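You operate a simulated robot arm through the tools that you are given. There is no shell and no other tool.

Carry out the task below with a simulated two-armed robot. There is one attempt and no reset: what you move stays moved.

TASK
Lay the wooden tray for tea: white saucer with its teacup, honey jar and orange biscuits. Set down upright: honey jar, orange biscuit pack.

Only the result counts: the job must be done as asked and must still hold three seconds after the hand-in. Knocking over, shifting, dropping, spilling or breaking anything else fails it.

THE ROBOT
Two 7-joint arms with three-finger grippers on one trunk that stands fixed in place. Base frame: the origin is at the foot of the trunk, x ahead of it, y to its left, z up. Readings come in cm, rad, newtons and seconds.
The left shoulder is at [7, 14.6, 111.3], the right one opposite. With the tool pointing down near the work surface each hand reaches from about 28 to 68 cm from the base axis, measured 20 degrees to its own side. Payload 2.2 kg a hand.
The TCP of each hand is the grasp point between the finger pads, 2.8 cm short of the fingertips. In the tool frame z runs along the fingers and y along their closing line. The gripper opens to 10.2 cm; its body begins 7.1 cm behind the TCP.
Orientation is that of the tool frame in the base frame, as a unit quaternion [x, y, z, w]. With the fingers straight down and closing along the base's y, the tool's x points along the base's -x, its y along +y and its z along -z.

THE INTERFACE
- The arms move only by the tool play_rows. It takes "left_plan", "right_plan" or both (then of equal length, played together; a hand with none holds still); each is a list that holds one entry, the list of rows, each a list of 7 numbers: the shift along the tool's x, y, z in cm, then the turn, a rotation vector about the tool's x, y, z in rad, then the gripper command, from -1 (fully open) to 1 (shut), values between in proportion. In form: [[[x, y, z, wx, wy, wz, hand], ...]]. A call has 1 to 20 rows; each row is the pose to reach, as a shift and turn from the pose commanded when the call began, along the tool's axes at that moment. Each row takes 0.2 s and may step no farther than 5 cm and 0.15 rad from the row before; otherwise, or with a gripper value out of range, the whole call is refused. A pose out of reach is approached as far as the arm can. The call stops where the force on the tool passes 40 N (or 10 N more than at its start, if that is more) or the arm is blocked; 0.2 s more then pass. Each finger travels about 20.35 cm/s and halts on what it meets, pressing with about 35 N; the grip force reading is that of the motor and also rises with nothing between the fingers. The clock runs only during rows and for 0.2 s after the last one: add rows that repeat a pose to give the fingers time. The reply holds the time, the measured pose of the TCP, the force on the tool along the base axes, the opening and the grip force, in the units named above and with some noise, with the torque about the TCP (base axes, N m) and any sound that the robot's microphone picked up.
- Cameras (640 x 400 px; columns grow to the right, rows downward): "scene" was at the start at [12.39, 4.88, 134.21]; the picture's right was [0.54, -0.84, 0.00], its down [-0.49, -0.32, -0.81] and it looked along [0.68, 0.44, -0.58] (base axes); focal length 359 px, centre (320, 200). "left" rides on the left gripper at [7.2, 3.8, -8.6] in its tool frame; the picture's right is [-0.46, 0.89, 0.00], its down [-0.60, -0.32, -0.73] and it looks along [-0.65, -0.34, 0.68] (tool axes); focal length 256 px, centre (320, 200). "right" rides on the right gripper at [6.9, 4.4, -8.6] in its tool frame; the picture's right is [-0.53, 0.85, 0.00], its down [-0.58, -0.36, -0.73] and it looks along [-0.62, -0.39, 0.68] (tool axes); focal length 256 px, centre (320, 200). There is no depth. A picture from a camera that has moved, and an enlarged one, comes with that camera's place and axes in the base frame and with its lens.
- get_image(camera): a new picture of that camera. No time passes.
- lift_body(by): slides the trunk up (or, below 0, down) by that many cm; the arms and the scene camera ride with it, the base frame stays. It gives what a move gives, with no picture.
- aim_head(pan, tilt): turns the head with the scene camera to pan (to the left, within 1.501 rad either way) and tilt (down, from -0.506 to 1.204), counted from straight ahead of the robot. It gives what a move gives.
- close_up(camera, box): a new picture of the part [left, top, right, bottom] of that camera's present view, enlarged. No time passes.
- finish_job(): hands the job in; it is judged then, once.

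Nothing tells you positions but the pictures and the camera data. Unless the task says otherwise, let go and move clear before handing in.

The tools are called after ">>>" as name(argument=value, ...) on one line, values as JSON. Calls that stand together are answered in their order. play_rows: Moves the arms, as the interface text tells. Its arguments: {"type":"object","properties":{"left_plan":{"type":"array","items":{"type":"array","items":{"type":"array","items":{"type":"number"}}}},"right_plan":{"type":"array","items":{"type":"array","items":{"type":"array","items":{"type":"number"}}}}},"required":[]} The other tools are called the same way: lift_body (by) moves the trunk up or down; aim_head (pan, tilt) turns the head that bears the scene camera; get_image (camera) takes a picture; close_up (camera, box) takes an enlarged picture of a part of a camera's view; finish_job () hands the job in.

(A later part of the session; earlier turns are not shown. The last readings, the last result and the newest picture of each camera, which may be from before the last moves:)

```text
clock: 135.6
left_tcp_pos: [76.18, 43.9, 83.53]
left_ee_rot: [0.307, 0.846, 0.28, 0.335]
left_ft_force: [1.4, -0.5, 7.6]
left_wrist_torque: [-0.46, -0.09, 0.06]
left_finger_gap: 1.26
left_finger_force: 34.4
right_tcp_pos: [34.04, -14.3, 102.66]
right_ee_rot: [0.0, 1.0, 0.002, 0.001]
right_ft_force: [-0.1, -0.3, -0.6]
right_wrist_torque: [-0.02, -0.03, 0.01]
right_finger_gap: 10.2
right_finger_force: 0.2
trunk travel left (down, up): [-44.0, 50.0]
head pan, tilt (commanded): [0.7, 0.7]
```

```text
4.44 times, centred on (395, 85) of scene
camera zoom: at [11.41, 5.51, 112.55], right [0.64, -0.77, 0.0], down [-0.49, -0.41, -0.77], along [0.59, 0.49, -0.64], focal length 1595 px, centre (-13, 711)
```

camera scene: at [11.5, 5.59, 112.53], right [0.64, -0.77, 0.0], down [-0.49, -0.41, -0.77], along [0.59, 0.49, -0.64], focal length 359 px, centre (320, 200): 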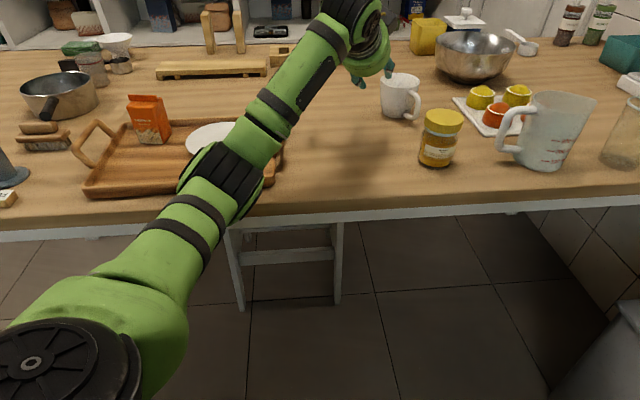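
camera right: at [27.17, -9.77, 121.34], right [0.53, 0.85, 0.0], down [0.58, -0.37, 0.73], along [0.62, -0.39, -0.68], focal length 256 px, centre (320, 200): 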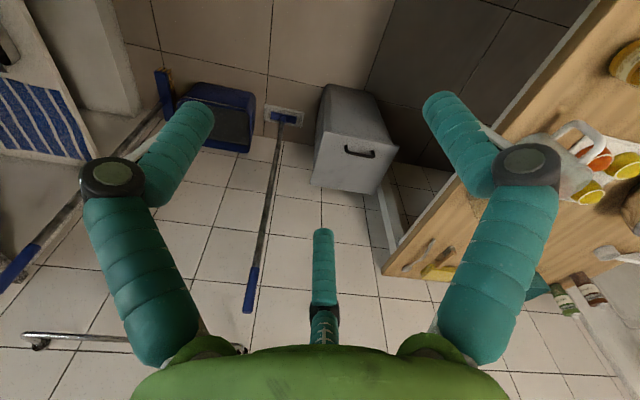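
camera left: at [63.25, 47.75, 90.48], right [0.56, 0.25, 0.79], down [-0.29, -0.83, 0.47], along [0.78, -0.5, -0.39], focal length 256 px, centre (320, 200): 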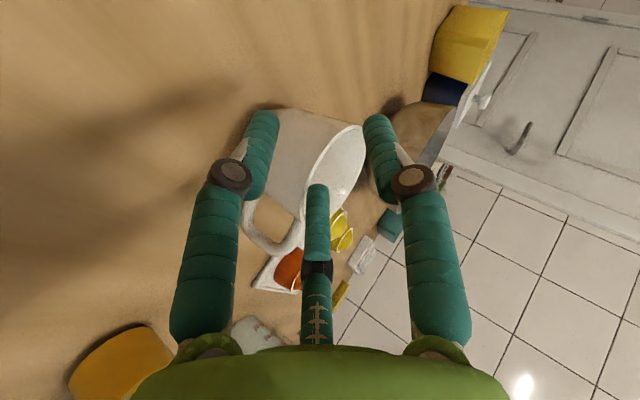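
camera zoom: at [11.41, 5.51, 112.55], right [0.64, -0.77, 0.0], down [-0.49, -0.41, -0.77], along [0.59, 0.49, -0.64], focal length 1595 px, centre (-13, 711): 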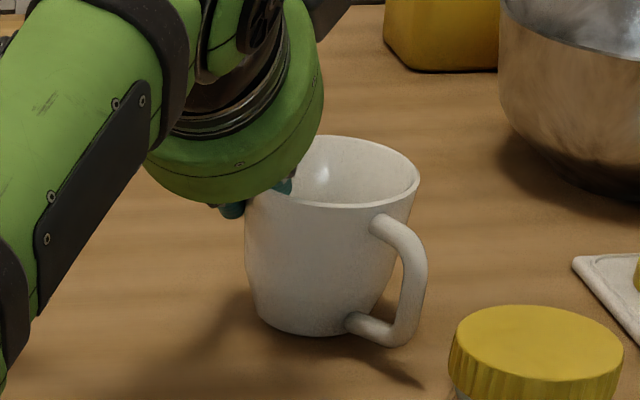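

Gripped at a 1.3 cm gap. I'll lift 3 cm and check how the cup hangs.

>>> lift_body(by=3)

>>> close_up(camera="left", box=[200, 60, 440, 280])

>>> close_up(camera="scene", box=[340, 40, 460, 150])

```text
clock: 136.3
left_tcp_pos: [76.3, 44.03, 86.09]
left_ee_rot: [0.307, 0.847, 0.28, 0.332]
left_ft_force: [0.3, 0.2, -1.8]
left_wrist_torque: [0.04, 0.04, 0.02]
left_finger_gap: 1.21
left_finger_force: 35.1
right_tcp_pos: [34.28, -14.15, 105.58]
right_ee_rot: [0.0, 1.0, 0.0, 0.0]
right_ft_force: [0.4, 0.1, 0.5]
right_wrist_torque: [0.0, 0.03, -0.03]
right_finger_gap: 10.21
right_finger_force: 0.0
trunk travel left (down, up): [-47.0, 47.0]
head pan, tilt (commanded): [0.7, 0.7]
```

```text
1.82 times, centred on (320, 170) of left
camera zoom: at [66.89, 49.26, 91.24], right [0.57, 0.25, 0.78], down [-0.28, -0.83, 0.48], along [0.77, -0.5, -0.4], focal length 465 px, centre (320, 254)
```

zoom: 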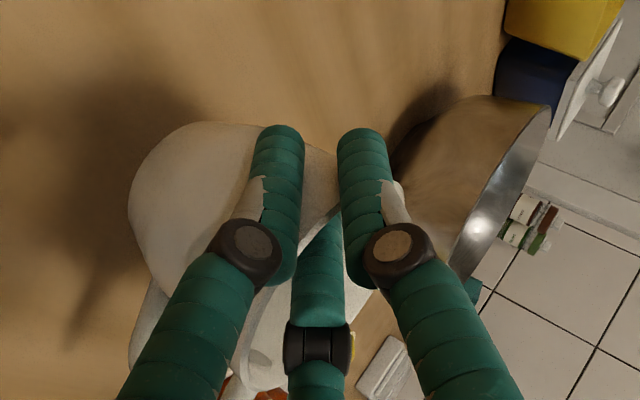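

```text
3.64 times, centred on (400, 95) of scene
camera zoom: at [11.62, 5.63, 115.51], right [0.64, -0.77, 0.0], down [-0.49, -0.42, -0.76], along [0.58, 0.49, -0.64], focal length 1305 px, centre (29, 582)
```

zoom: 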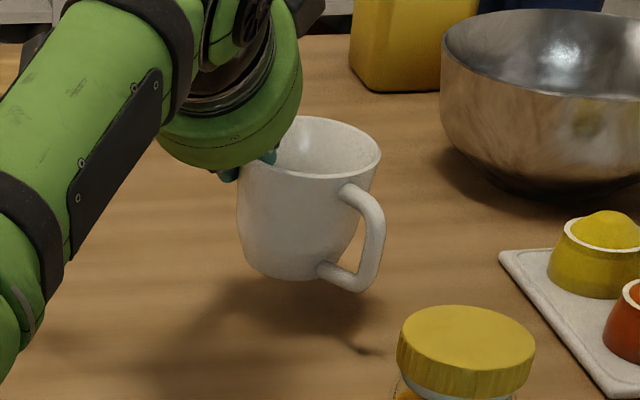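

The cup hangs upright. I'll raise it and carry it over the saucer, turning the tool to azimuth 45° on the way.

>>> lift_body(by=13)

>>> play_rows(left_plan=[[[2.26, -0.15, -1.59, -0.0122, 0.0211, -0.0194, 1], [4.53, -0.3, -3.17, -0.0244, 0.0422, -0.0387, 1], [6.79, -0.45, -4.76, -0.0366, 0.0634, -0.0581, 1], [9.06, -0.6, -6.34, -0.0488, 0.0845, -0.0774, 1], [11.3, -0.75, -7.93, -0.061, 0.1056, -0.0968, 1], [13.6, -0.9, -9.5, -0.0732, 0.1267, -0.1161, 1], [15.85, -1.05, -11.1, -0.0854, 0.1479, -0.1355, 1], [18.1, -1.2, -12.7, -0.0976, 0.169, -0.1549, 1], [20.4, -1.35, -14.3, -0.1098, 0.1901, -0.1742, 1], [22.6, -1.5, -15.9, -0.122, 0.2112, -0.1936, 1], [24.9, -1.65, -17.4, -0.1342, 0.2323, -0.2129, 1], [27.2, -1.8, -19, -0.1464, 0.2535, -0.2323, 1], [29.4, -1.95, -20.6, -0.1586, 0.2746, -0.2516, 1], [31.7, -2.1, -22.2, -0.1708, 0.2957, -0.271, 1], [31.7, -2.1, -22.2, -0.1708, 0.2957, -0.271, 1]]])

>>> get_image(camera="left")

>>> get_image(camera="scene")

```text
clock: 137.9
left_tcp_pos: [76.17, 44.01, 99.27]
left_ee_rot: [0.307, 0.847, 0.28, 0.332]
left_ft_force: [0.5, -0.5, -1.8]
left_wrist_torque: [0.05, 0.02, 0.0]
left_finger_gap: 1.21
left_finger_force: 34.8
right_tcp_pos: [34.21, -14.26, 118.55]
right_ee_rot: [0.001, 1.0, 0.0, 0.0]
right_ft_force: [0.1, 0.7, -0.7]
right_wrist_torque: [-0.02, 0.03, -0.02]
right_finger_gap: 10.18
right_finger_force: 0.0
trunk travel left (down, up): [-60.0, 34.0]
head pan, tilt (commanded): [0.7, 0.7]
```

```text
clock: 141.1
left_tcp_pos: [40.46, 58.99, 99.27]
left_ee_rot: [0.116, 0.893, 0.344, 0.265]
left_ft_force: [0.1, 0.7, -2.7]
left_wrist_torque: [0.01, 0.06, -0.01]
left_finger_gap: 1.16
left_finger_force: 34.5
right_tcp_pos: [34.15, -14.15, 118.63]
right_ee_rot: [0.0, 1.0, 0.001, 0.0]
right_ft_force: [0.2, 0.4, 0.3]
right_wrist_torque: [0.01, 0.0, -0.02]
right_finger_gap: 10.21
right_finger_force: 0.0
trunk travel left (down, up): [-60.0, 34.0]
head pan, tilt (commanded): [0.7, 0.7]
```

```text
taken
camera left: at [29.74, 59.8, 104.39], right [0.41, 0.47, 0.78], down [0.09, -0.87, 0.48], along [0.91, -0.12, -0.4], focal length 256 px, centre (320, 200)
```

left: 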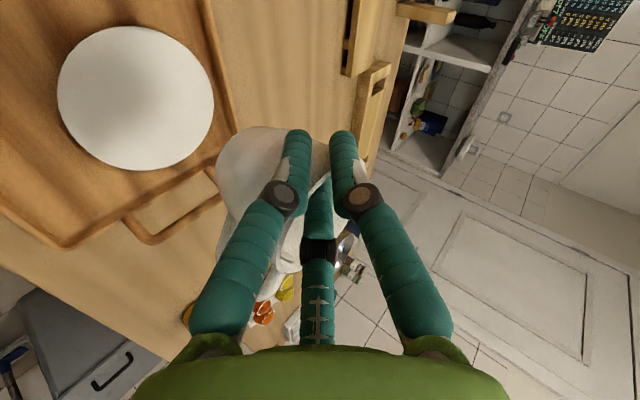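

```text
taken
camera scene: at [11.58, 5.6, 128.52], right [0.64, -0.77, 0.0], down [-0.49, -0.41, -0.76], along [0.58, 0.49, -0.64], focal length 359 px, centre (320, 200)
```

scene: 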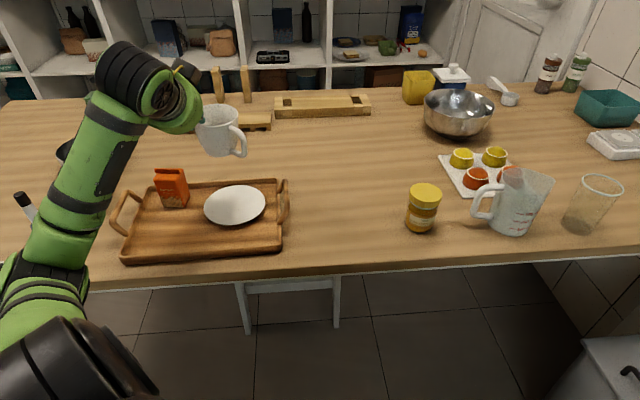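

>>> close_up(camera="scene", box=[150, 80, 300, 230])

>>> close_up(camera="left", box=[200, 110, 400, 290])

```text
2.67 times, centred on (225, 155) of scene
camera zoom: at [11.58, 5.6, 128.52], right [0.64, -0.77, 0.0], down [-0.49, -0.41, -0.76], along [0.58, 0.49, -0.64], focal length 957 px, centre (573, 320)
```

zoom: 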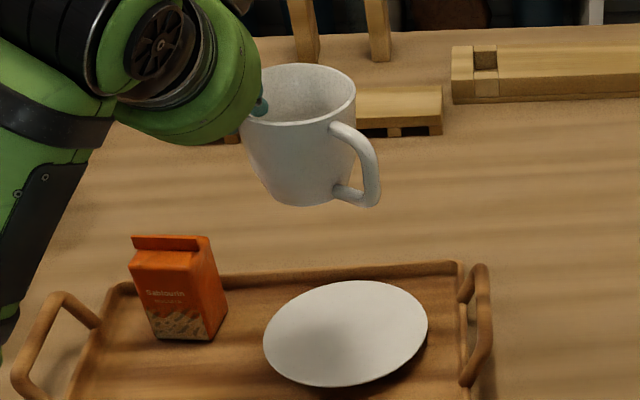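

```text
2.22 times, centred on (300, 200) of left
camera zoom: at [29.74, 59.8, 104.39], right [0.41, 0.47, 0.78], down [0.09, -0.87, 0.48], along [0.91, -0.12, -0.4], focal length 569 px, centre (364, 200)
```

zoom: 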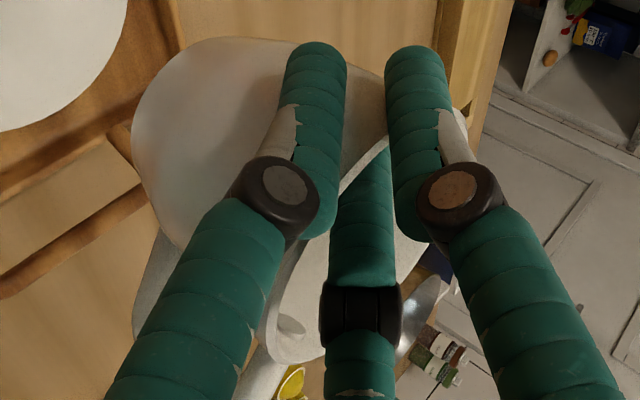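

The cup is upright within a few degrees and lines up over the saucer (centre about (43.9, 56.85)) to within about 0.5 cm. Lowering.

>>> lift_body(by=-12.5)

>>> close_up(camera="scene", box=[130, 80, 290, 220])

>>> get_image(camera="left")

```text
clock: 142.6
left_tcp_pos: [40.57, 58.96, 86.69]
left_ee_rot: [0.116, 0.893, 0.346, 0.264]
left_ft_force: [-0.1, -0.4, -2.8]
left_wrist_torque: [0.06, 0.09, 0.01]
left_finger_gap: 1.13
left_finger_force: 34.9
right_tcp_pos: [34.11, -14.24, 106.12]
right_ee_rot: [0.0, 1.0, 0.0, 0.0]
right_ft_force: [0.1, -0.5, -0.4]
right_wrist_torque: [0.0, 0.02, 0.01]
right_finger_gap: 10.2
right_finger_force: 0.1
trunk travel left (down, up): [-47.5, 46.5]
head pan, tilt (commanded): [0.7, 0.7]
```

```text
2.86 times, centred on (210, 150) of scene
camera zoom: at [11.52, 5.61, 116.03], right [0.64, -0.77, 0.0], down [-0.49, -0.41, -0.76], along [0.59, 0.49, -0.64], focal length 1026 px, centre (634, 343)
```

zoom: 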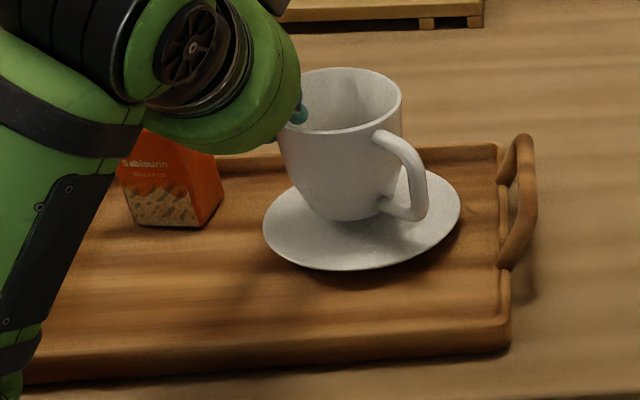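

```text
taken
camera left: at [29.73, 59.8, 91.92], right [0.41, 0.47, 0.78], down [0.09, -0.87, 0.48], along [0.91, -0.12, -0.4], focal length 256 px, centre (320, 200)
```

left: 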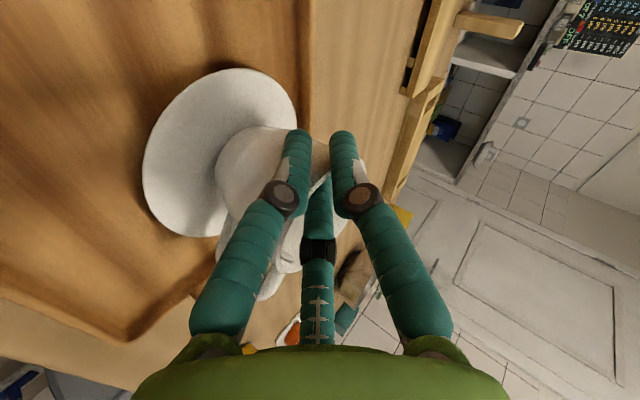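

>>> close_up(camera="left", box=[130, 50, 350, 250])

>>> close_up(camera="scene", box=[185, 95, 255, 180])

```text
2.00 times, centred on (240, 150) of left
camera zoom: at [29.73, 59.8, 91.92], right [0.41, 0.47, 0.78], down [0.09, -0.87, 0.48], along [0.91, -0.12, -0.4], focal length 512 px, centre (480, 300)
```

zoom: 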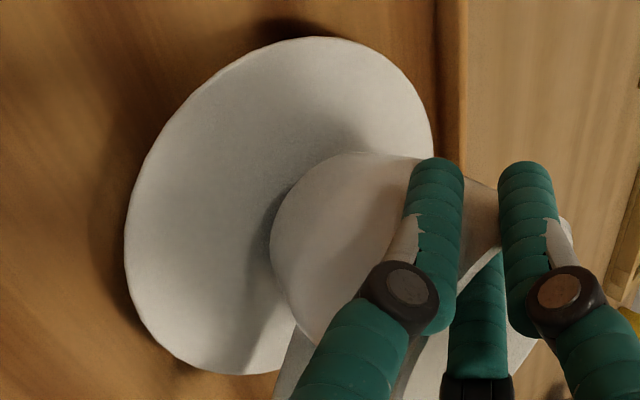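

```text
4.71 times, centred on (220, 138) of scene
camera zoom: at [11.52, 5.61, 116.03], right [0.64, -0.77, 0.0], down [-0.49, -0.41, -0.76], along [0.59, 0.49, -0.64], focal length 1689 px, centre (791, 494)
```

zoom: 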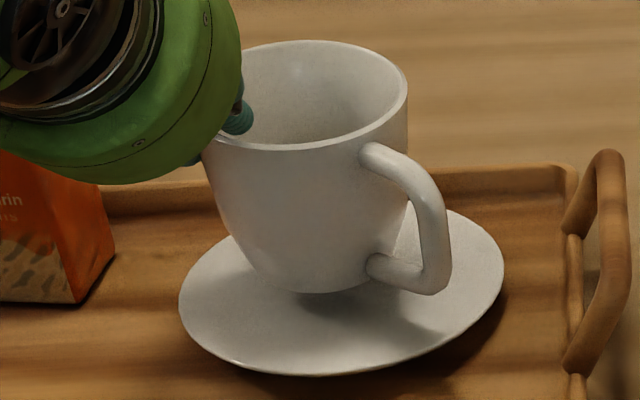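

The cup leans a few degrees, its bottom about 0.7 cm to the left. I'll correct the lean by rolling the hand 0.09 rad, which also centres the base over the saucer, and then check.

>>> play_rows(left_plan=[[[0, 0, 0, 0.014, -0.0242, -0.0352, 1], [0, 0, 0, 0.0281, -0.0484, -0.0704, 1], [0, 0, 0, 0.0281, -0.0484, -0.0704, 1]]])

>>> close_up(camera="scene", box=[185, 95, 255, 180])

```text
clock: 143.4
left_tcp_pos: [40.47, 59.0, 86.97]
left_ee_rot: [0.097, 0.895, 0.32, 0.296]
left_ft_force: [-0.5, -0.8, -2.3]
left_wrist_torque: [0.12, 0.09, -0.04]
left_finger_gap: 1.17
left_finger_force: 34.9
right_tcp_pos: [34.18, -14.19, 106.14]
right_ee_rot: [-0.001, 1.0, 0.001, 0.0]
right_ft_force: [-0.9, 0.1, -0.4]
right_wrist_torque: [0.01, -0.01, -0.02]
right_finger_gap: 10.2
right_finger_force: 0.2
trunk travel left (down, up): [-47.5, 46.5]
head pan, tilt (commanded): [0.7, 0.7]
```

```text
4.71 times, centred on (220, 138) of scene
camera zoom: at [11.54, 5.61, 116.02], right [0.64, -0.77, 0.0], down [-0.49, -0.41, -0.76], along [0.59, 0.49, -0.64], focal length 1689 px, centre (791, 494)
```

zoom: 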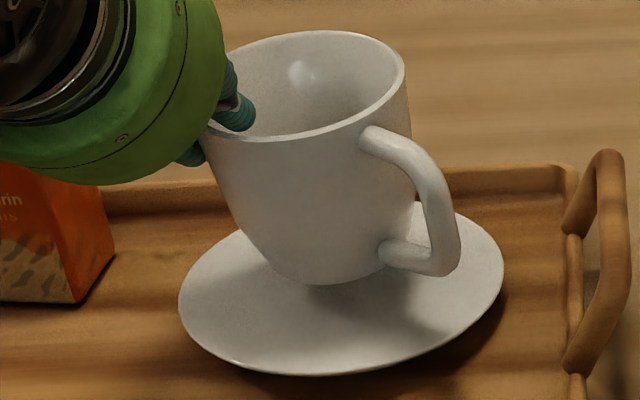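

Better: upright and centred over the saucer. Lowering 1.6 cm with the arm.

>>> play_rows(left_plan=[[[0.19, -0.25, 0.25, 0, 0, 0, 1], [0.37, -0.5, 0.5, 0, 0, 0, 1], [0.56, -0.76, 0.74, 0, 0, 0, 1], [0.75, -1.01, 0.99, 0, 0, 0, 1], [0.75, -1.01, 0.99, 0, 0, 0, 1]]])

>>> close_up(camera="scene", box=[185, 95, 255, 180])

```text
clock: 144.6
left_tcp_pos: [40.31, 59.0, 85.62]
left_ee_rot: [0.097, 0.892, 0.323, 0.3]
left_ft_force: [1.5, 4.2, 13.9]
left_wrist_torque: [0.06, -0.29, 0.06]
left_finger_gap: 1.17
left_finger_force: 35.6
right_tcp_pos: [34.15, -14.36, 106.21]
right_ee_rot: [0.0, 1.0, 0.0, 0.001]
right_ft_force: [-0.3, -0.1, 0.7]
right_wrist_torque: [0.01, 0.0, 0.01]
right_finger_gap: 10.19
right_finger_force: 0.0
trunk travel left (down, up): [-47.5, 46.5]
head pan, tilt (commanded): [0.7, 0.7]
```

```text
4.71 times, centred on (220, 138) of scene
camera zoom: at [11.41, 5.47, 116.07], right [0.64, -0.77, 0.0], down [-0.49, -0.41, -0.77], along [0.59, 0.49, -0.64], focal length 1689 px, centre (791, 494)
```

zoom: 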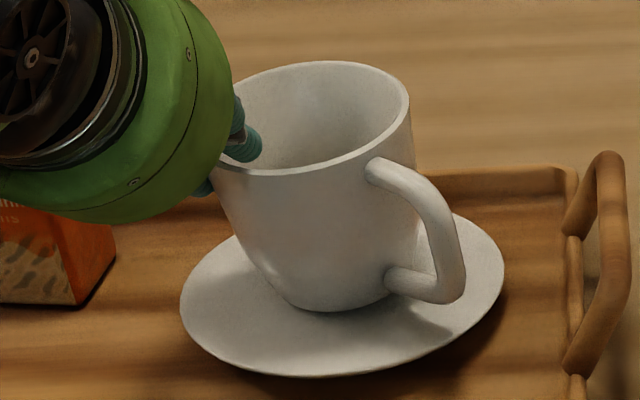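

The cup touched down a little early, at 14 N. In the picture its base sits about 1 cm off the saucer's centre, towards +y. I'll lift it 1.2 cm, shift 1 cm in −y, and lower again.

>>> play_rows(left_plan=[[[-0.28, 0.38, -0.37, 0, 0, 0, 1], [-0.56, 0.756, -0.745, 0, 0, 0, 1], [-0.7, 0.37, -1.03, 0, 0, 0, 1], [-0.84, -0.02, -1.32, 0, 0, 0, 1], [-0.84, -0.02, -1.32, 0, 0, 0, 1], [-0.63, -0.3, -1.04, 0, 0, 0, 1], [-0.47, -0.52, -0.82, 0, 0, 0, 1], [-0.47, -0.52, -0.82, 0, 0, 0, 1]]])

>>> close_up(camera="scene", box=[185, 95, 255, 180])

>>> close_up(camera="left", box=[130, 50, 350, 250])

```text
clock: 146.4
left_tcp_pos: [40.33, 57.99, 85.8]
left_ee_rot: [0.097, 0.894, 0.321, 0.297]
left_ft_force: [-0.5, 0.8, 0.8]
left_wrist_torque: [0.03, 0.04, -0.03]
left_finger_gap: 1.17
left_finger_force: 35.3
right_tcp_pos: [34.07, -14.31, 106.15]
right_ee_rot: [-0.001, 1.0, 0.001, 0.0]
right_ft_force: [-0.4, -0.1, 0.7]
right_wrist_torque: [0.0, -0.01, 0.02]
right_finger_gap: 10.2
right_finger_force: 0.1
trunk travel left (down, up): [-47.5, 46.5]
head pan, tilt (commanded): [0.7, 0.7]
```

```text
4.71 times, centred on (220, 138) of scene
camera zoom: at [11.52, 5.58, 116.03], right [0.64, -0.77, 0.0], down [-0.49, -0.41, -0.77], along [0.59, 0.49, -0.64], focal length 1689 px, centre (791, 494)
```

zoom: 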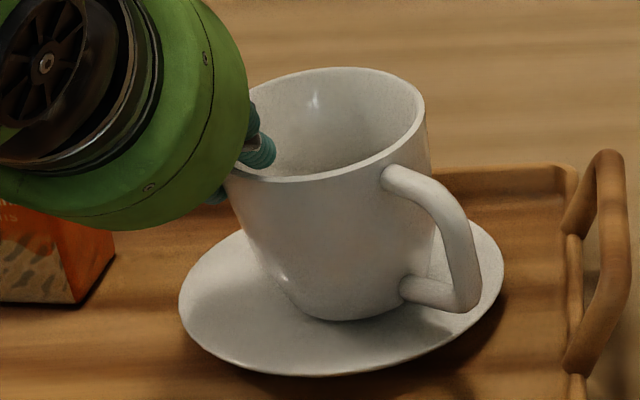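

```text
2.00 times, centred on (240, 150) of left
camera zoom: at [29.31, 59.06, 89.99], right [0.36, 0.52, 0.78], down [0.06, -0.84, 0.53], along [0.93, -0.15, -0.33], focal length 512 px, centre (480, 300)
```

zoom: 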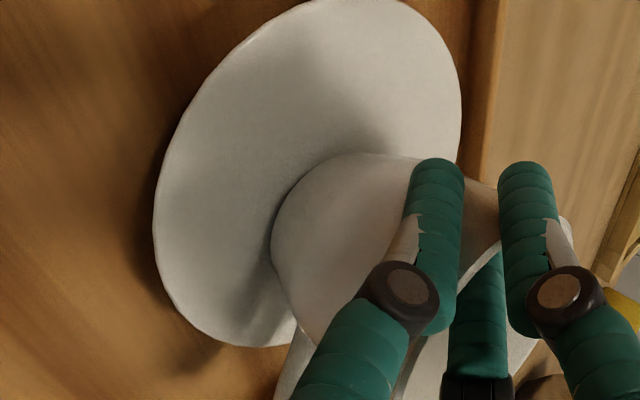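

Now the base is well centred on the saucer in both views. Lowering the last few millimetres to contact.

>>> play_rows(left_plan=[[[0.07, -0.095, 0.093, 0, 0, 0, 1], [0.14, -0.19, 0.186, 0, 0, 0, 1], [0.21, -0.284, 0.28, 0, 0, 0, 1], [0.21, -0.284, 0.28, 0, 0, 0, 1]]])

>>> close_up(camera="scene", box=[185, 95, 255, 180])

```text
clock: 147.4
left_tcp_pos: [40.19, 57.93, 85.63]
left_ee_rot: [0.095, 0.893, 0.324, 0.298]
left_ft_force: [1.7, 4.7, 17.4]
left_wrist_torque: [0.11, -0.35, 0.1]
left_finger_gap: 1.18
left_finger_force: 34.7
right_tcp_pos: [33.98, -14.46, 106.08]
right_ee_rot: [0.0, 1.0, 0.001, 0.001]
right_ft_force: [0.7, 0.0, 0.5]
right_wrist_torque: [0.01, 0.01, -0.03]
right_finger_gap: 10.2
right_finger_force: 0.2
trunk travel left (down, up): [-47.5, 46.5]
head pan, tilt (commanded): [0.7, 0.7]
```

```text
4.71 times, centred on (220, 138) of scene
camera zoom: at [11.37, 5.42, 116.07], right [0.64, -0.77, 0.0], down [-0.49, -0.41, -0.77], along [0.59, 0.49, -0.64], focal length 1689 px, centre (791, 494)
```

zoom: 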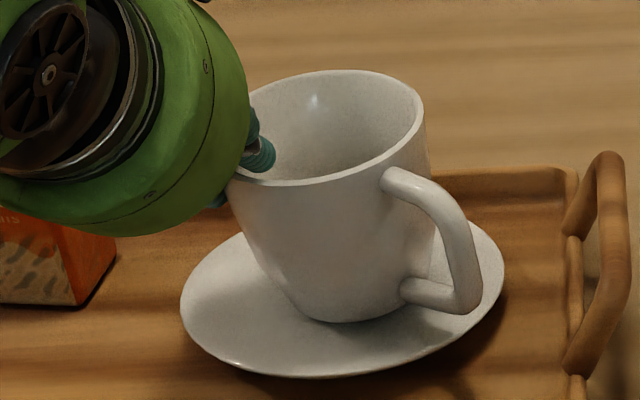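

Firm contact (17 N) and centred. I'll ease the pressure off and open the fingers slowly.

>>> play_rows(left_plan=[[[-0.07, 0.095, -0.093, 0, 0, 0, 1], [-0.11, 0.15, -0.145, 0, 0, 0, 0.85], [-0.11, 0.15, -0.145, 0, 0, 0, 0.75], [-0.11, 0.15, -0.145, 0, 0, 0, 0.65], [-0.11, 0.15, -0.145, 0, 0, 0, 0.5], [-0.11, 0.15, -0.145, 0, 0, 0, 0.35], [-0.11, 0.15, -0.145, 0, 0, 0, 0.2], [-0.11, 0.15, -0.145, 0, 0, 0, 0.2]]])

>>> close_up(camera="scene", box=[185, 95, 255, 180])

>>> close_up(camera="left", box=[130, 50, 400, 280])

```text
clock: 149.2
left_tcp_pos: [40.28, 57.82, 85.53]
left_ee_rot: [0.097, 0.894, 0.32, 0.297]
left_ft_force: [-0.1, 0.1, -0.8]
left_wrist_torque: [-0.04, -0.02, -0.01]
left_finger_gap: 4.06
left_finger_force: 0.1
right_tcp_pos: [34.06, -14.31, 106.05]
right_ee_rot: [0.0, 1.0, 0.001, 0.001]
right_ft_force: [-0.8, -0.4, -0.1]
right_wrist_torque: [-0.02, 0.02, 0.0]
right_finger_gap: 10.21
right_finger_force: 0.1
trunk travel left (down, up): [-47.5, 46.5]
head pan, tilt (commanded): [0.7, 0.7]
```

```text
4.71 times, centred on (220, 138) of scene
camera zoom: at [11.52, 5.59, 116.02], right [0.64, -0.77, 0.0], down [-0.49, -0.41, -0.76], along [0.59, 0.49, -0.64], focal length 1689 px, centre (791, 494)
```

zoom: 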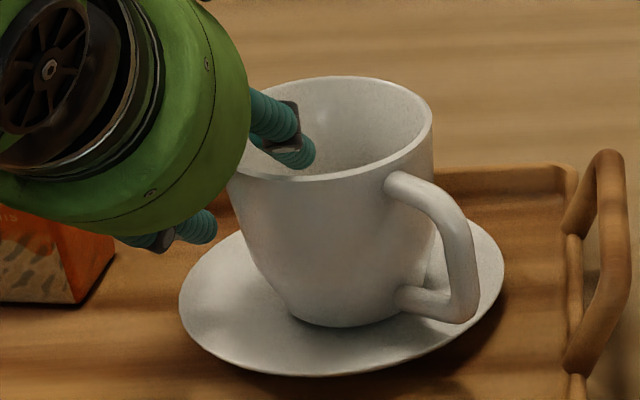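

```text
1.74 times, centred on (265, 165) of left
camera zoom: at [29.32, 59.07, 89.78], right [0.36, 0.52, 0.78], down [0.06, -0.84, 0.54], along [0.93, -0.15, -0.33], focal length 445 px, centre (416, 261)
```

zoom: 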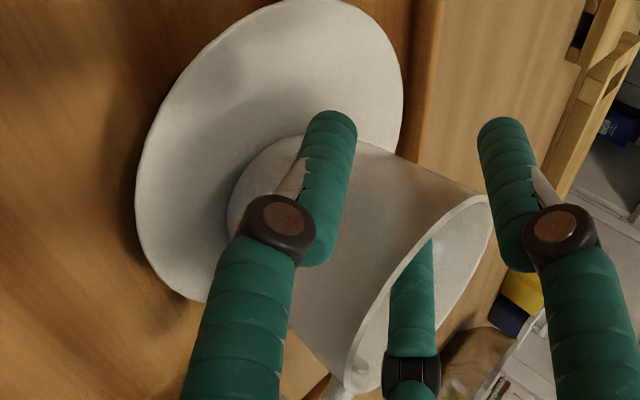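

The cup stands upright on the saucer and the fingers are free. I'll withdraw along the tool axis.

>>> play_rows(left_plan=[[[0, 0, -0.8, 0, 0, 0, 0.2], [0, 0, -1.6, 0, 0, 0, 0.2], [0, 0, -2.4, 0, 0, 0, 0.2], [0, 0, -3.2, 0, 0, 0, 0.2], [0, 0, -4.2, 0, 0, 0, 0.2], [0, 0, -5.4, 0, 0, 0, 0.2], [0, 0, -6.8, 0, 0, 0, 0.2], [0, 0, -8.5, 0, 0, 0, 0.2]]])

>>> close_up(camera="scene", box=[130, 80, 290, 220])

>>> get_image(camera="left")

```text
clock: 151.0
left_tcp_pos: [35.2, 53.56, 90.65]
left_ee_rot: [0.098, 0.895, 0.32, 0.296]
left_ft_force: [-0.9, -0.2, -0.2]
left_wrist_torque: [-0.01, -0.02, 0.03]
left_finger_gap: 4.1
left_finger_force: 0.0
right_tcp_pos: [34.0, -14.33, 106.14]
right_ee_rot: [0.0, 1.0, 0.0, 0.001]
right_ft_force: [-0.8, -0.4, -0.1]
right_wrist_torque: [0.01, 0.02, 0.0]
right_finger_gap: 10.2
right_finger_force: 0.1
trunk travel left (down, up): [-47.5, 46.5]
head pan, tilt (commanded): [0.7, 0.7]
```

```text
2.86 times, centred on (210, 150) of scene
camera zoom: at [11.46, 5.56, 116.03], right [0.64, -0.77, 0.0], down [-0.49, -0.41, -0.77], along [0.59, 0.49, -0.64], focal length 1026 px, centre (634, 343)
```

zoom: 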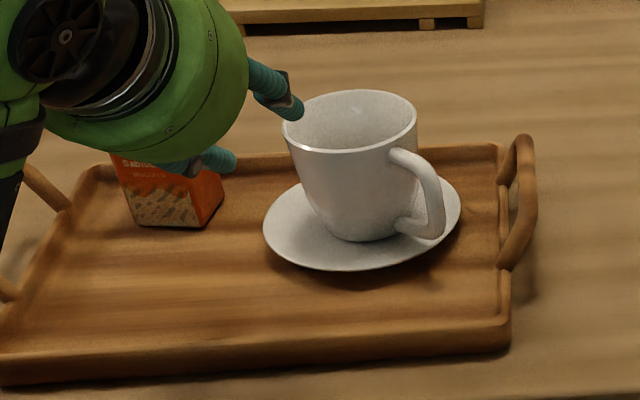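

```text
taken
camera left: at [24.27, 54.71, 95.04], right [0.36, 0.52, 0.78], down [0.06, -0.84, 0.54], along [0.93, -0.15, -0.33], focal length 256 px, centre (320, 200)
```

left: 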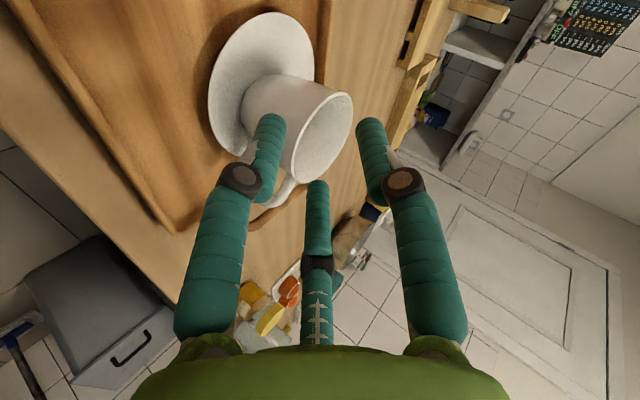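

The cup now stands on its saucer in the tray. Last is the honey jar, which I'll take with the tool straight down. Raising and moving over it.

>>> lift_body(by=15)

>>> play_rows(left_plan=[[[-2.3, -2.2, 0.3, 0.0485, 0.0583, -0.0372, 0], [-4.6, -4.35, 0.6, 0.097, 0.1167, -0.0745, -0.5], [-6.95, -6.5, 0.9, 0.1455, 0.175, -0.1117, -1], [-9.3, -8.7, 1.2, 0.1939, 0.2333, -0.1489, -1], [-11.6, -10.9, 1.45, 0.2424, 0.2917, -0.1862, -1], [-13.9, -13.05, 1.74, 0.2909, 0.35, -0.2234, -1], [-16.2, -15.2, 2.0, 0.3394, 0.4083, -0.2606, -1], [-18.5, -17.4, 2.3, 0.3879, 0.4667, -0.2979, -1], [-20.85, -19.6, 2.6, 0.4364, 0.525, -0.3351, -1], [-23.2, -21.75, 2.9, 0.4848, 0.5833, -0.3723, -1], [-25.5, -23.9, 3.2, 0.5333, 0.6417, -0.4096, -1], [-27.8, -26.1, 3.48, 0.5818, 0.7, -0.4468, -1], [-27.8, -26.1, 3.48, 0.5818, 0.7, -0.4468, -1]]])

>>> get_image(camera="left")

>>> get_image(camera="scene")

```text
clock: 152.8
left_tcp_pos: [35.33, 53.74, 105.57]
left_ee_rot: [0.098, 0.895, 0.32, 0.296]
left_ft_force: [-0.6, 0.4, 0.6]
left_wrist_torque: [0.0, -0.01, -0.01]
left_finger_gap: 4.11
left_finger_force: 0.1
right_tcp_pos: [34.2, -14.3, 121.04]
right_ee_rot: [0.001, 1.0, 0.001, 0.0]
right_ft_force: [0.4, 0.8, 0.7]
right_wrist_torque: [-0.02, 0.01, -0.01]
right_finger_gap: 10.19
right_finger_force: 0.2
trunk travel left (down, up): [-62.5, 31.5]
head pan, tilt (commanded): [0.7, 0.7]
```

```text
clock: 155.6
left_tcp_pos: [57.96, 25.89, 99.82]
left_ee_rot: [-0.132, 0.991, -0.002, 0.001]
left_ft_force: [0.7, 0.0, -0.7]
left_wrist_torque: [0.03, 0.01, 0.01]
left_finger_gap: 10.2
left_finger_force: 0.0
left hand out of reach, approached as far as the arm can: row 12, 13
right_tcp_pos: [33.93, -14.26, 121.12]
right_ee_rot: [0.0, 1.0, 0.001, -0.001]
right_ft_force: [0.4, 0.4, -1.3]
right_wrist_torque: [-0.02, -0.01, -0.01]
right_finger_gap: 10.2
right_finger_force: 0.1
trunk travel left (down, up): [-62.5, 31.5]
head pan, tilt (commanded): [0.7, 0.7]
```

```text
taken
camera left: at [49.99, 27.66, 108.42], right [0.22, 0.98, 0.0], down [0.66, -0.15, 0.73], along [0.72, -0.16, -0.68], focal length 256 px, centre (320, 200)
```

left: 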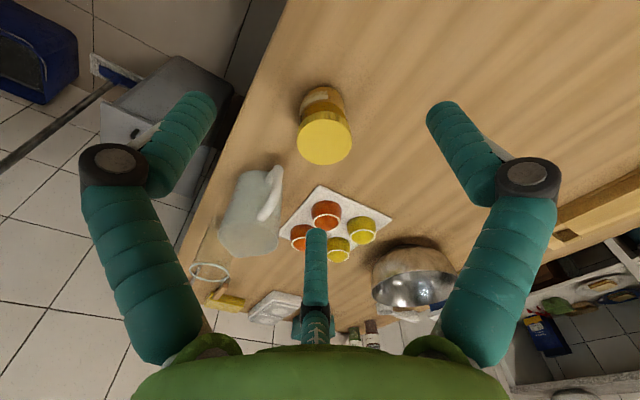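

```text
taken
camera scene: at [11.46, 5.56, 131.03], right [0.64, -0.77, 0.0], down [-0.49, -0.41, -0.77], along [0.59, 0.49, -0.64], focal length 359 px, centre (320, 200)
```

scene: 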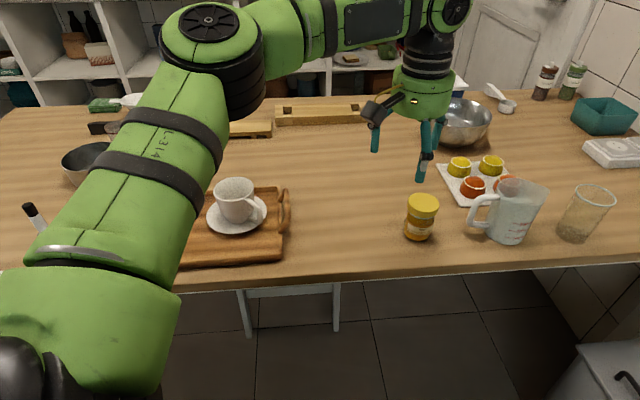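

>>> close_up(camera="left", box=[260, 60, 390, 190])

>>> close_up(camera="scene", box=[370, 170, 470, 260])

```text
3.08 times, centred on (325, 125) of left
camera zoom: at [49.99, 27.66, 108.42], right [0.22, 0.98, 0.0], down [0.66, -0.15, 0.73], along [0.72, -0.16, -0.68], focal length 788 px, centre (305, 431)
```

zoom: 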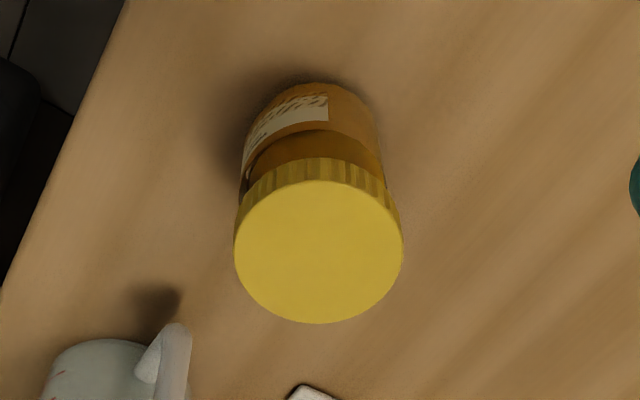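

```text
4.44 times, centred on (420, 215) of scene
camera zoom: at [11.46, 5.56, 131.03], right [0.64, -0.77, 0.0], down [-0.49, -0.41, -0.77], along [0.59, 0.49, -0.64], focal length 1595 px, centre (-124, 133)
```

zoom: 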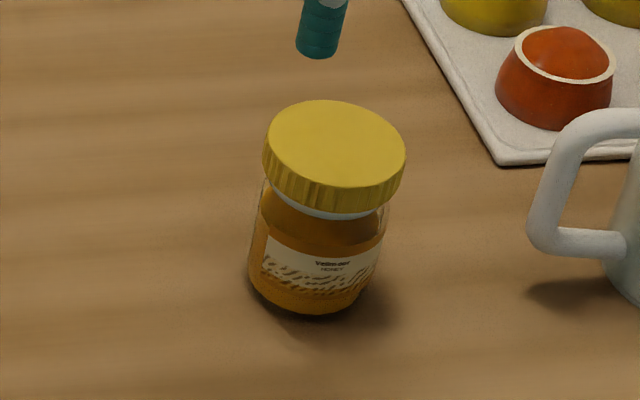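

The jar turns out to be about 8 cm tall, centred near (66.4, 24.6) with its lid top at z about 84. Tool-down reach works best with the wrist near shoulder height, so I'll lower the hand first and then extend over the jar with a slight tilt.

>>> play_rows(left_plan=[[[0, 0, 3.3, 0, 0, 0, -1], [0, 0, 6.6, 0, 0, 0, -1], [0, 0, 9.5, 0, 0, 0, -1], [-2.6, -1.15, 9.5, 0.0043, -0.05, 0, -1], [-5.2, -2.3, 9.5, 0.0087, -0.1, 0, -1], [-7.81, -3.45, 9.5, 0.013, -0.149, 0, -1], [-7.81, -3.45, 9.5, 0.013, -0.149, 0, -1]]])

>>> get_image(camera="left")

>>> get_image(camera="scene")

```text
clock: 157.2
left_tcp_pos: [60.93, 26.79, 91.68]
left_ee_rot: [-0.132, 0.988, 0.003, 0.076]
left_ft_force: [0.5, 0.0, 0.2]
left_wrist_torque: [-0.04, 0.02, 0.01]
left_finger_gap: 10.19
left_finger_force: 0.0
left hand out of reach, approached as far as the arm can: row 3, 4, 5, 6, 7
right_tcp_pos: [34.03, -14.22, 121.12]
right_ee_rot: [0.0, 1.0, 0.001, 0.0]
right_ft_force: [-1.1, 0.3, 0.2]
right_wrist_torque: [-0.02, 0.01, 0.04]
right_finger_gap: 10.23
right_finger_force: 0.1
trunk travel left (down, up): [-62.5, 31.5]
head pan, tilt (commanded): [0.7, 0.7]
```

```text
taken
camera left: at [51.73, 28.35, 98.97], right [0.21, 0.98, 0.06], down [0.55, -0.17, 0.82], along [0.81, -0.14, -0.57], focal length 256 px, centre (320, 200)
```

left: 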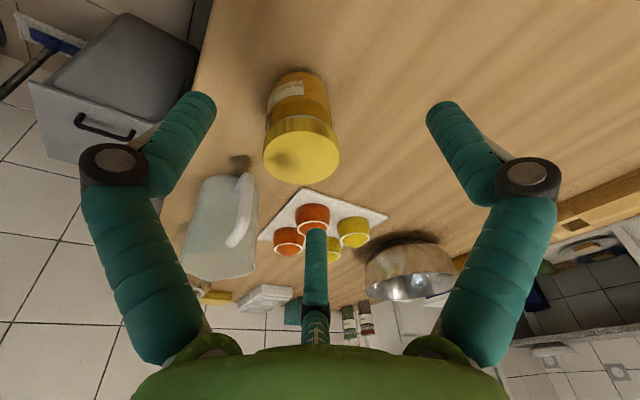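

```text
taken
camera scene: at [11.51, 5.58, 131.03], right [0.64, -0.77, 0.0], down [-0.49, -0.41, -0.77], along [0.59, 0.49, -0.64], focal length 359 px, centre (320, 200)
```

scene: 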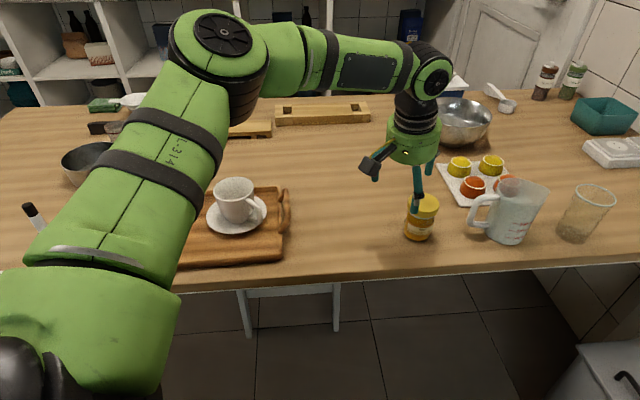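

It stops at the same wrist radius again, so I suspect the yaw is using up a wrist joint. I'll back off slightly, yaw by −45°, and try extending again.

>>> play_rows(left_plan=[[[0.62, 0.06, -0.43, 0.0195, 0.0017, 0.1293, -1], [1.23, 0.11, -0.87, 0.039, 0.0033, 0.2587, -1], [1.85, 0.17, -1.3, 0.0585, 0.005, 0.388, -1], [2.47, 0.23, -1.73, 0.078, 0.0067, 0.5173, -1], [3.08, 0.28, -2.17, 0.0975, 0.0083, 0.6467, -1], [3.7, 0.34, -2.6, 0.117, 0.01, 0.776, -1], [3.7, 0.34, -2.6, 0.117, 0.01, 0.776, -1]]])

```text
clock: 158.8
left_tcp_pos: [56.86, 26.01, 93.47]
left_ee_rot: [0.258, 0.963, -0.026, 0.071]
left_ft_force: [0.5, -0.6, 0.1]
left_wrist_torque: [-0.01, -0.02, 0.0]
left_finger_gap: 10.17
left_finger_force: 0.1
right_tcp_pos: [34.08, -14.19, 121.17]
right_ee_rot: [0.0, 1.0, 0.001, 0.0]
right_ft_force: [-0.3, -0.2, -0.3]
right_wrist_torque: [0.0, 0.0, -0.01]
right_finger_gap: 10.2
right_finger_force: 0.1
trunk travel left (down, up): [-62.5, 31.5]
head pan, tilt (commanded): [0.7, 0.7]
```

>>> play_rows(left_plan=[[[-2.1, 0.9, 1.07, -0.047, 0, 0.003, -1], [-4.2, 1.8, 2.13, -0.094, -0.001, 0.007, -1], [-6.3, 2.7, 3.2, -0.141, -0.0027, 0.0106, -1], [-8.41, 3.6, 4.26, -0.141, -0.0027, 0.0106, -1], [-8.41, 3.6, 4.26, -0.141, -0.0027, 0.0106, -1]]])

>>> get_image(camera="scene")

```text
clock: 160.0
left_tcp_pos: [61.6, 26.12, 91.85]
left_ee_rot: [0.257, 0.961, 0.042, 0.09]
left_ft_force: [-1.2, 0.1, -0.4]
left_wrist_torque: [-0.01, -0.03, -0.01]
left_finger_gap: 10.21
left_finger_force: 0.1
left hand out of reach, approached as far as the arm can: row 2, 3, 4, 5
right_tcp_pos: [34.15, -14.16, 121.03]
right_ee_rot: [0.0, 1.0, 0.0, 0.0]
right_ft_force: [-0.5, -0.5, -0.1]
right_wrist_torque: [-0.01, 0.0, 0.02]
right_finger_gap: 10.19
right_finger_force: 0.1
trunk travel left (down, up): [-62.5, 31.5]
head pan, tilt (commanded): [0.7, 0.7]
```

```text
taken
camera scene: at [11.51, 5.62, 131.02], right [0.64, -0.77, 0.0], down [-0.49, -0.41, -0.76], along [0.59, 0.49, -0.64], focal length 359 px, centre (320, 200)
```

scene: 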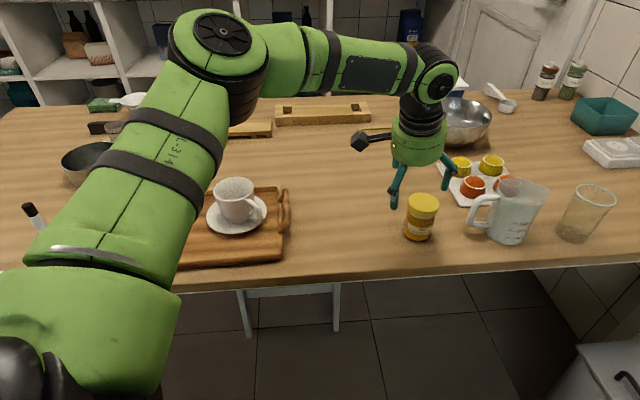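

The elbow limits this posture no matter the yaw. I'll use the pack-style grasp instead: tool tilted 60°, pair on the jar's left and right sides, thumb over the far lid edge. Rotating to that orientation above the jar.

>>> play_rows(left_plan=[[[-0.7, 0.27, -1.5, -0.09, -0.0355, 0.0829, -0.8], [-1.4, 0.54, -3, -0.1805, -0.0711, 0.1658, -0.8], [-2.1, 0.8, -4, -0.2707, -0.1066, 0.2487, -0.8], [-2.8, 1.07, -4.5, -0.361, -0.1421, 0.3316, -0.8], [-3.5, 1.34, -5, -0.4512, -0.1777, 0.4144, -0.8], [-4.2, 1.6, -5.3, -0.5415, -0.2132, 0.4973, -0.8], [-4.9, 1.87, -5.6, -0.6317, -0.2487, 0.5802, -0.8], [-5.6, 2.14, -5.8, -0.722, -0.2843, 0.6631, -0.8], [-6.33, 2.41, -5.99, -0.8122, -0.3198, 0.746, -0.8], [-6.33, 2.41, -5.99, -0.8122, -0.3198, 0.746, -0.8]]])

>>> get_image(camera="left")

>>> get_image(camera="scene")

```text
clock: 162.2
left_tcp_pos: [66.96, 24.68, 98.96]
left_ee_rot: [0.527, 0.686, 0.397, 0.306]
left_ft_force: [-0.5, 0.2, 0.8]
left_wrist_torque: [0.03, 0.02, -0.01]
left_finger_gap: 9.19
left_finger_force: 0.1
right_tcp_pos: [34.18, -14.19, 121.1]
right_ee_rot: [-0.001, 1.0, 0.002, 0.0]
right_ft_force: [-0.1, 0.0, -0.4]
right_wrist_torque: [-0.02, 0.01, 0.02]
right_finger_gap: 10.2
right_finger_force: 0.2
trunk travel left (down, up): [-62.5, 31.5]
head pan, tilt (commanded): [0.7, 0.7]
```

```text
taken
camera left: at [59.65, 30.19, 106.53], right [0.55, -0.34, 0.77], down [-0.61, -0.79, 0.09], along [0.58, -0.51, -0.63], focal length 256 px, centre (320, 200)
```

left: 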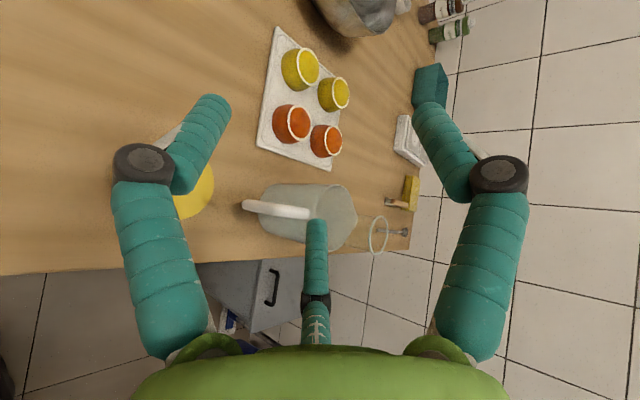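

```text
taken
camera scene: at [11.51, 5.58, 131.03], right [0.64, -0.77, 0.0], down [-0.49, -0.41, -0.77], along [0.59, 0.49, -0.64], focal length 359 px, centre (320, 200)
```

scene: 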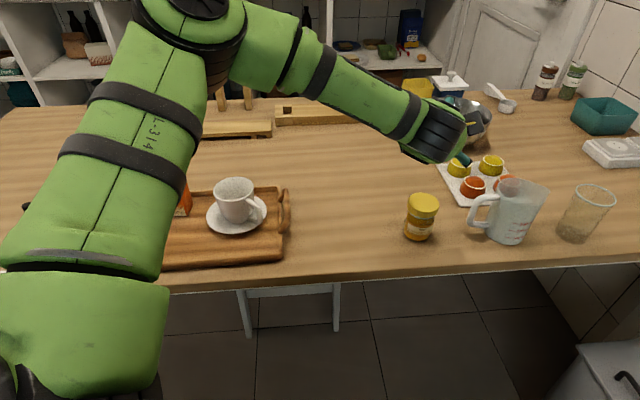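

Aligned over the jar: predicted and observed lid positions agree. Lowering 13 cm, then checking.

>>> lift_body(by=-12.5)

>>> get_image(camera="left")

>>> close_up(camera="scene", box=[370, 90, 510, 230])

```text
clock: 163.7
left_tcp_pos: [66.83, 24.8, 86.43]
left_ee_rot: [0.526, 0.687, 0.398, 0.306]
left_ft_force: [0.4, 0.6, 1.2]
left_wrist_torque: [-0.04, -0.01, -0.01]
left_finger_gap: 9.17
left_finger_force: 0.1
right_tcp_pos: [34.12, -14.14, 108.69]
right_ee_rot: [0.0, 1.0, 0.001, 0.0]
right_ft_force: [-0.4, 0.3, 0.1]
right_wrist_torque: [-0.02, -0.03, -0.01]
right_finger_gap: 10.22
right_finger_force: 0.1
trunk travel left (down, up): [-50.0, 44.0]
head pan, tilt (commanded): [0.7, 0.7]
```

```text
taken
camera left: at [59.65, 30.2, 94.05], right [0.55, -0.33, 0.77], down [-0.61, -0.79, 0.09], along [0.58, -0.51, -0.63], focal length 256 px, centre (320, 200)
```

left: 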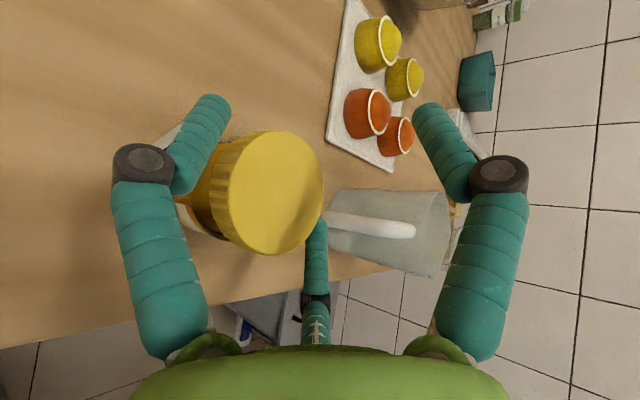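

```text
2.86 times, centred on (440, 160) of scene
camera zoom: at [11.5, 5.59, 118.53], right [0.64, -0.77, 0.0], down [-0.49, -0.41, -0.77], along [0.59, 0.49, -0.64], focal length 1026 px, centre (-23, 314)
```

zoom: 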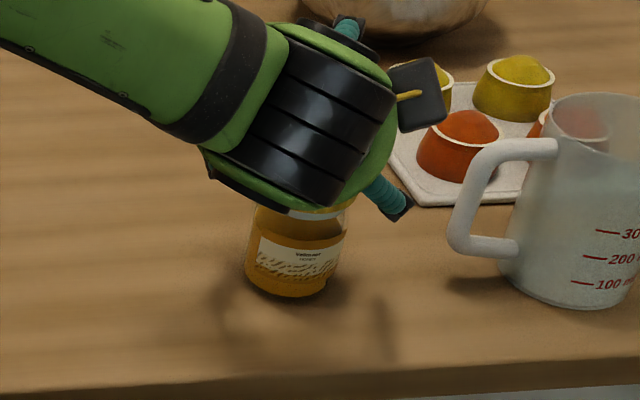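

The jar is centred between the fingers to about 0.1 cm. Lowering the last 4.8 cm.

>>> lift_body(by=-4.8)

>>> get_image(camera="left")

>>> close_up(camera="scene", box=[370, 90, 510, 230])

```text
clock: 164.6
left_tcp_pos: [66.96, 24.78, 81.63]
left_ee_rot: [0.526, 0.687, 0.399, 0.305]
left_ft_force: [0.2, 0.9, -0.6]
left_wrist_torque: [0.02, -0.01, 0.03]
left_finger_gap: 9.18
left_finger_force: 0.1
right_tcp_pos: [34.03, -14.1, 103.76]
right_ee_rot: [-0.001, 1.0, 0.001, 0.001]
right_ft_force: [-0.2, -0.4, 0.5]
right_wrist_torque: [0.03, -0.05, -0.01]
right_finger_gap: 10.22
right_finger_force: 0.1
trunk travel left (down, up): [-45.2, 48.8]
head pan, tilt (commanded): [0.7, 0.7]
```

```text
taken
camera left: at [59.64, 30.2, 89.25], right [0.55, -0.33, 0.77], down [-0.61, -0.79, 0.09], along [0.58, -0.51, -0.63], focal length 256 px, centre (320, 200)
```

left: 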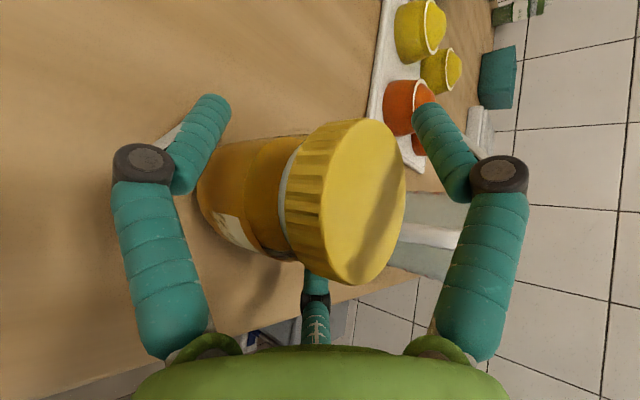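

```text
2.86 times, centred on (440, 160) of scene
camera zoom: at [11.49, 5.59, 113.73], right [0.64, -0.77, 0.0], down [-0.49, -0.41, -0.77], along [0.59, 0.49, -0.64], focal length 1026 px, centre (-23, 314)
```

zoom: 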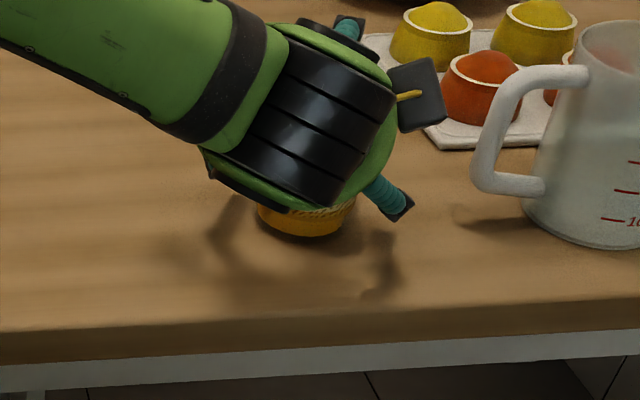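

Everything is in place and clear. Closing gradually on the jar.

>>> play_rows(left_plan=[[[0, 0, 0, 0, 0, 0, -0.7], [0, 0, 0, 0, 0, 0, -0.6], [0, 0, 0, 0, 0, 0, -0.5], [0, 0, 0, 0, 0, 0, -0.42], [0, 0, 0, 0, 0, 0, -0.35], [0, 0, 0, 0, 0, 0, -0.25], [0, 0, 0, 0, 0, 0, -0.1], [0, 0, 0, 0, 0, 0, 0.1], [0, 0, 0, 0, 0, 0, 0.1]]])

>>> get_image(camera="left")

>>> close_up(camera="scene", box=[370, 90, 510, 230])

```text
clock: 166.6
left_tcp_pos: [66.83, 24.76, 81.88]
left_ee_rot: [0.524, 0.686, 0.401, 0.306]
left_ft_force: [6.2, 4.6, 16.4]
left_wrist_torque: [0.38, -0.11, -0.08]
left_finger_gap: 6.61
left_finger_force: 14.7
right_tcp_pos: [34.03, -14.26, 103.84]
right_ee_rot: [-0.001, 1.0, 0.002, 0.001]
right_ft_force: [0.8, -0.3, 0.0]
right_wrist_torque: [-0.01, 0.02, 0.03]
right_finger_gap: 10.22
right_finger_force: 0.1
trunk travel left (down, up): [-45.2, 48.8]
head pan, tilt (commanded): [0.7, 0.7]
```

```text
taken
camera left: at [59.57, 30.23, 89.54], right [0.54, -0.33, 0.77], down [-0.61, -0.79, 0.08], along [0.58, -0.51, -0.63], focal length 256 px, centre (320, 200)
```

left: 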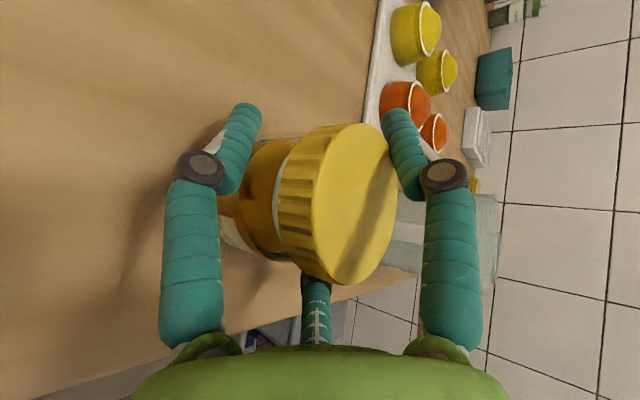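

```text
2.86 times, centred on (440, 160) of scene
camera zoom: at [11.36, 5.57, 113.76], right [0.64, -0.77, 0.0], down [-0.49, -0.41, -0.77], along [0.59, 0.49, -0.64], focal length 1026 px, centre (-23, 314)
```

zoom: 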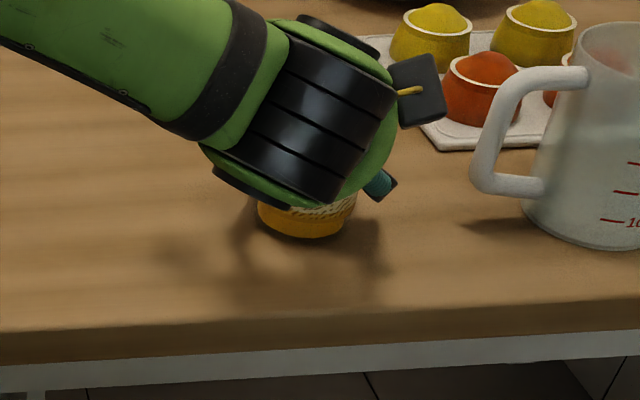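

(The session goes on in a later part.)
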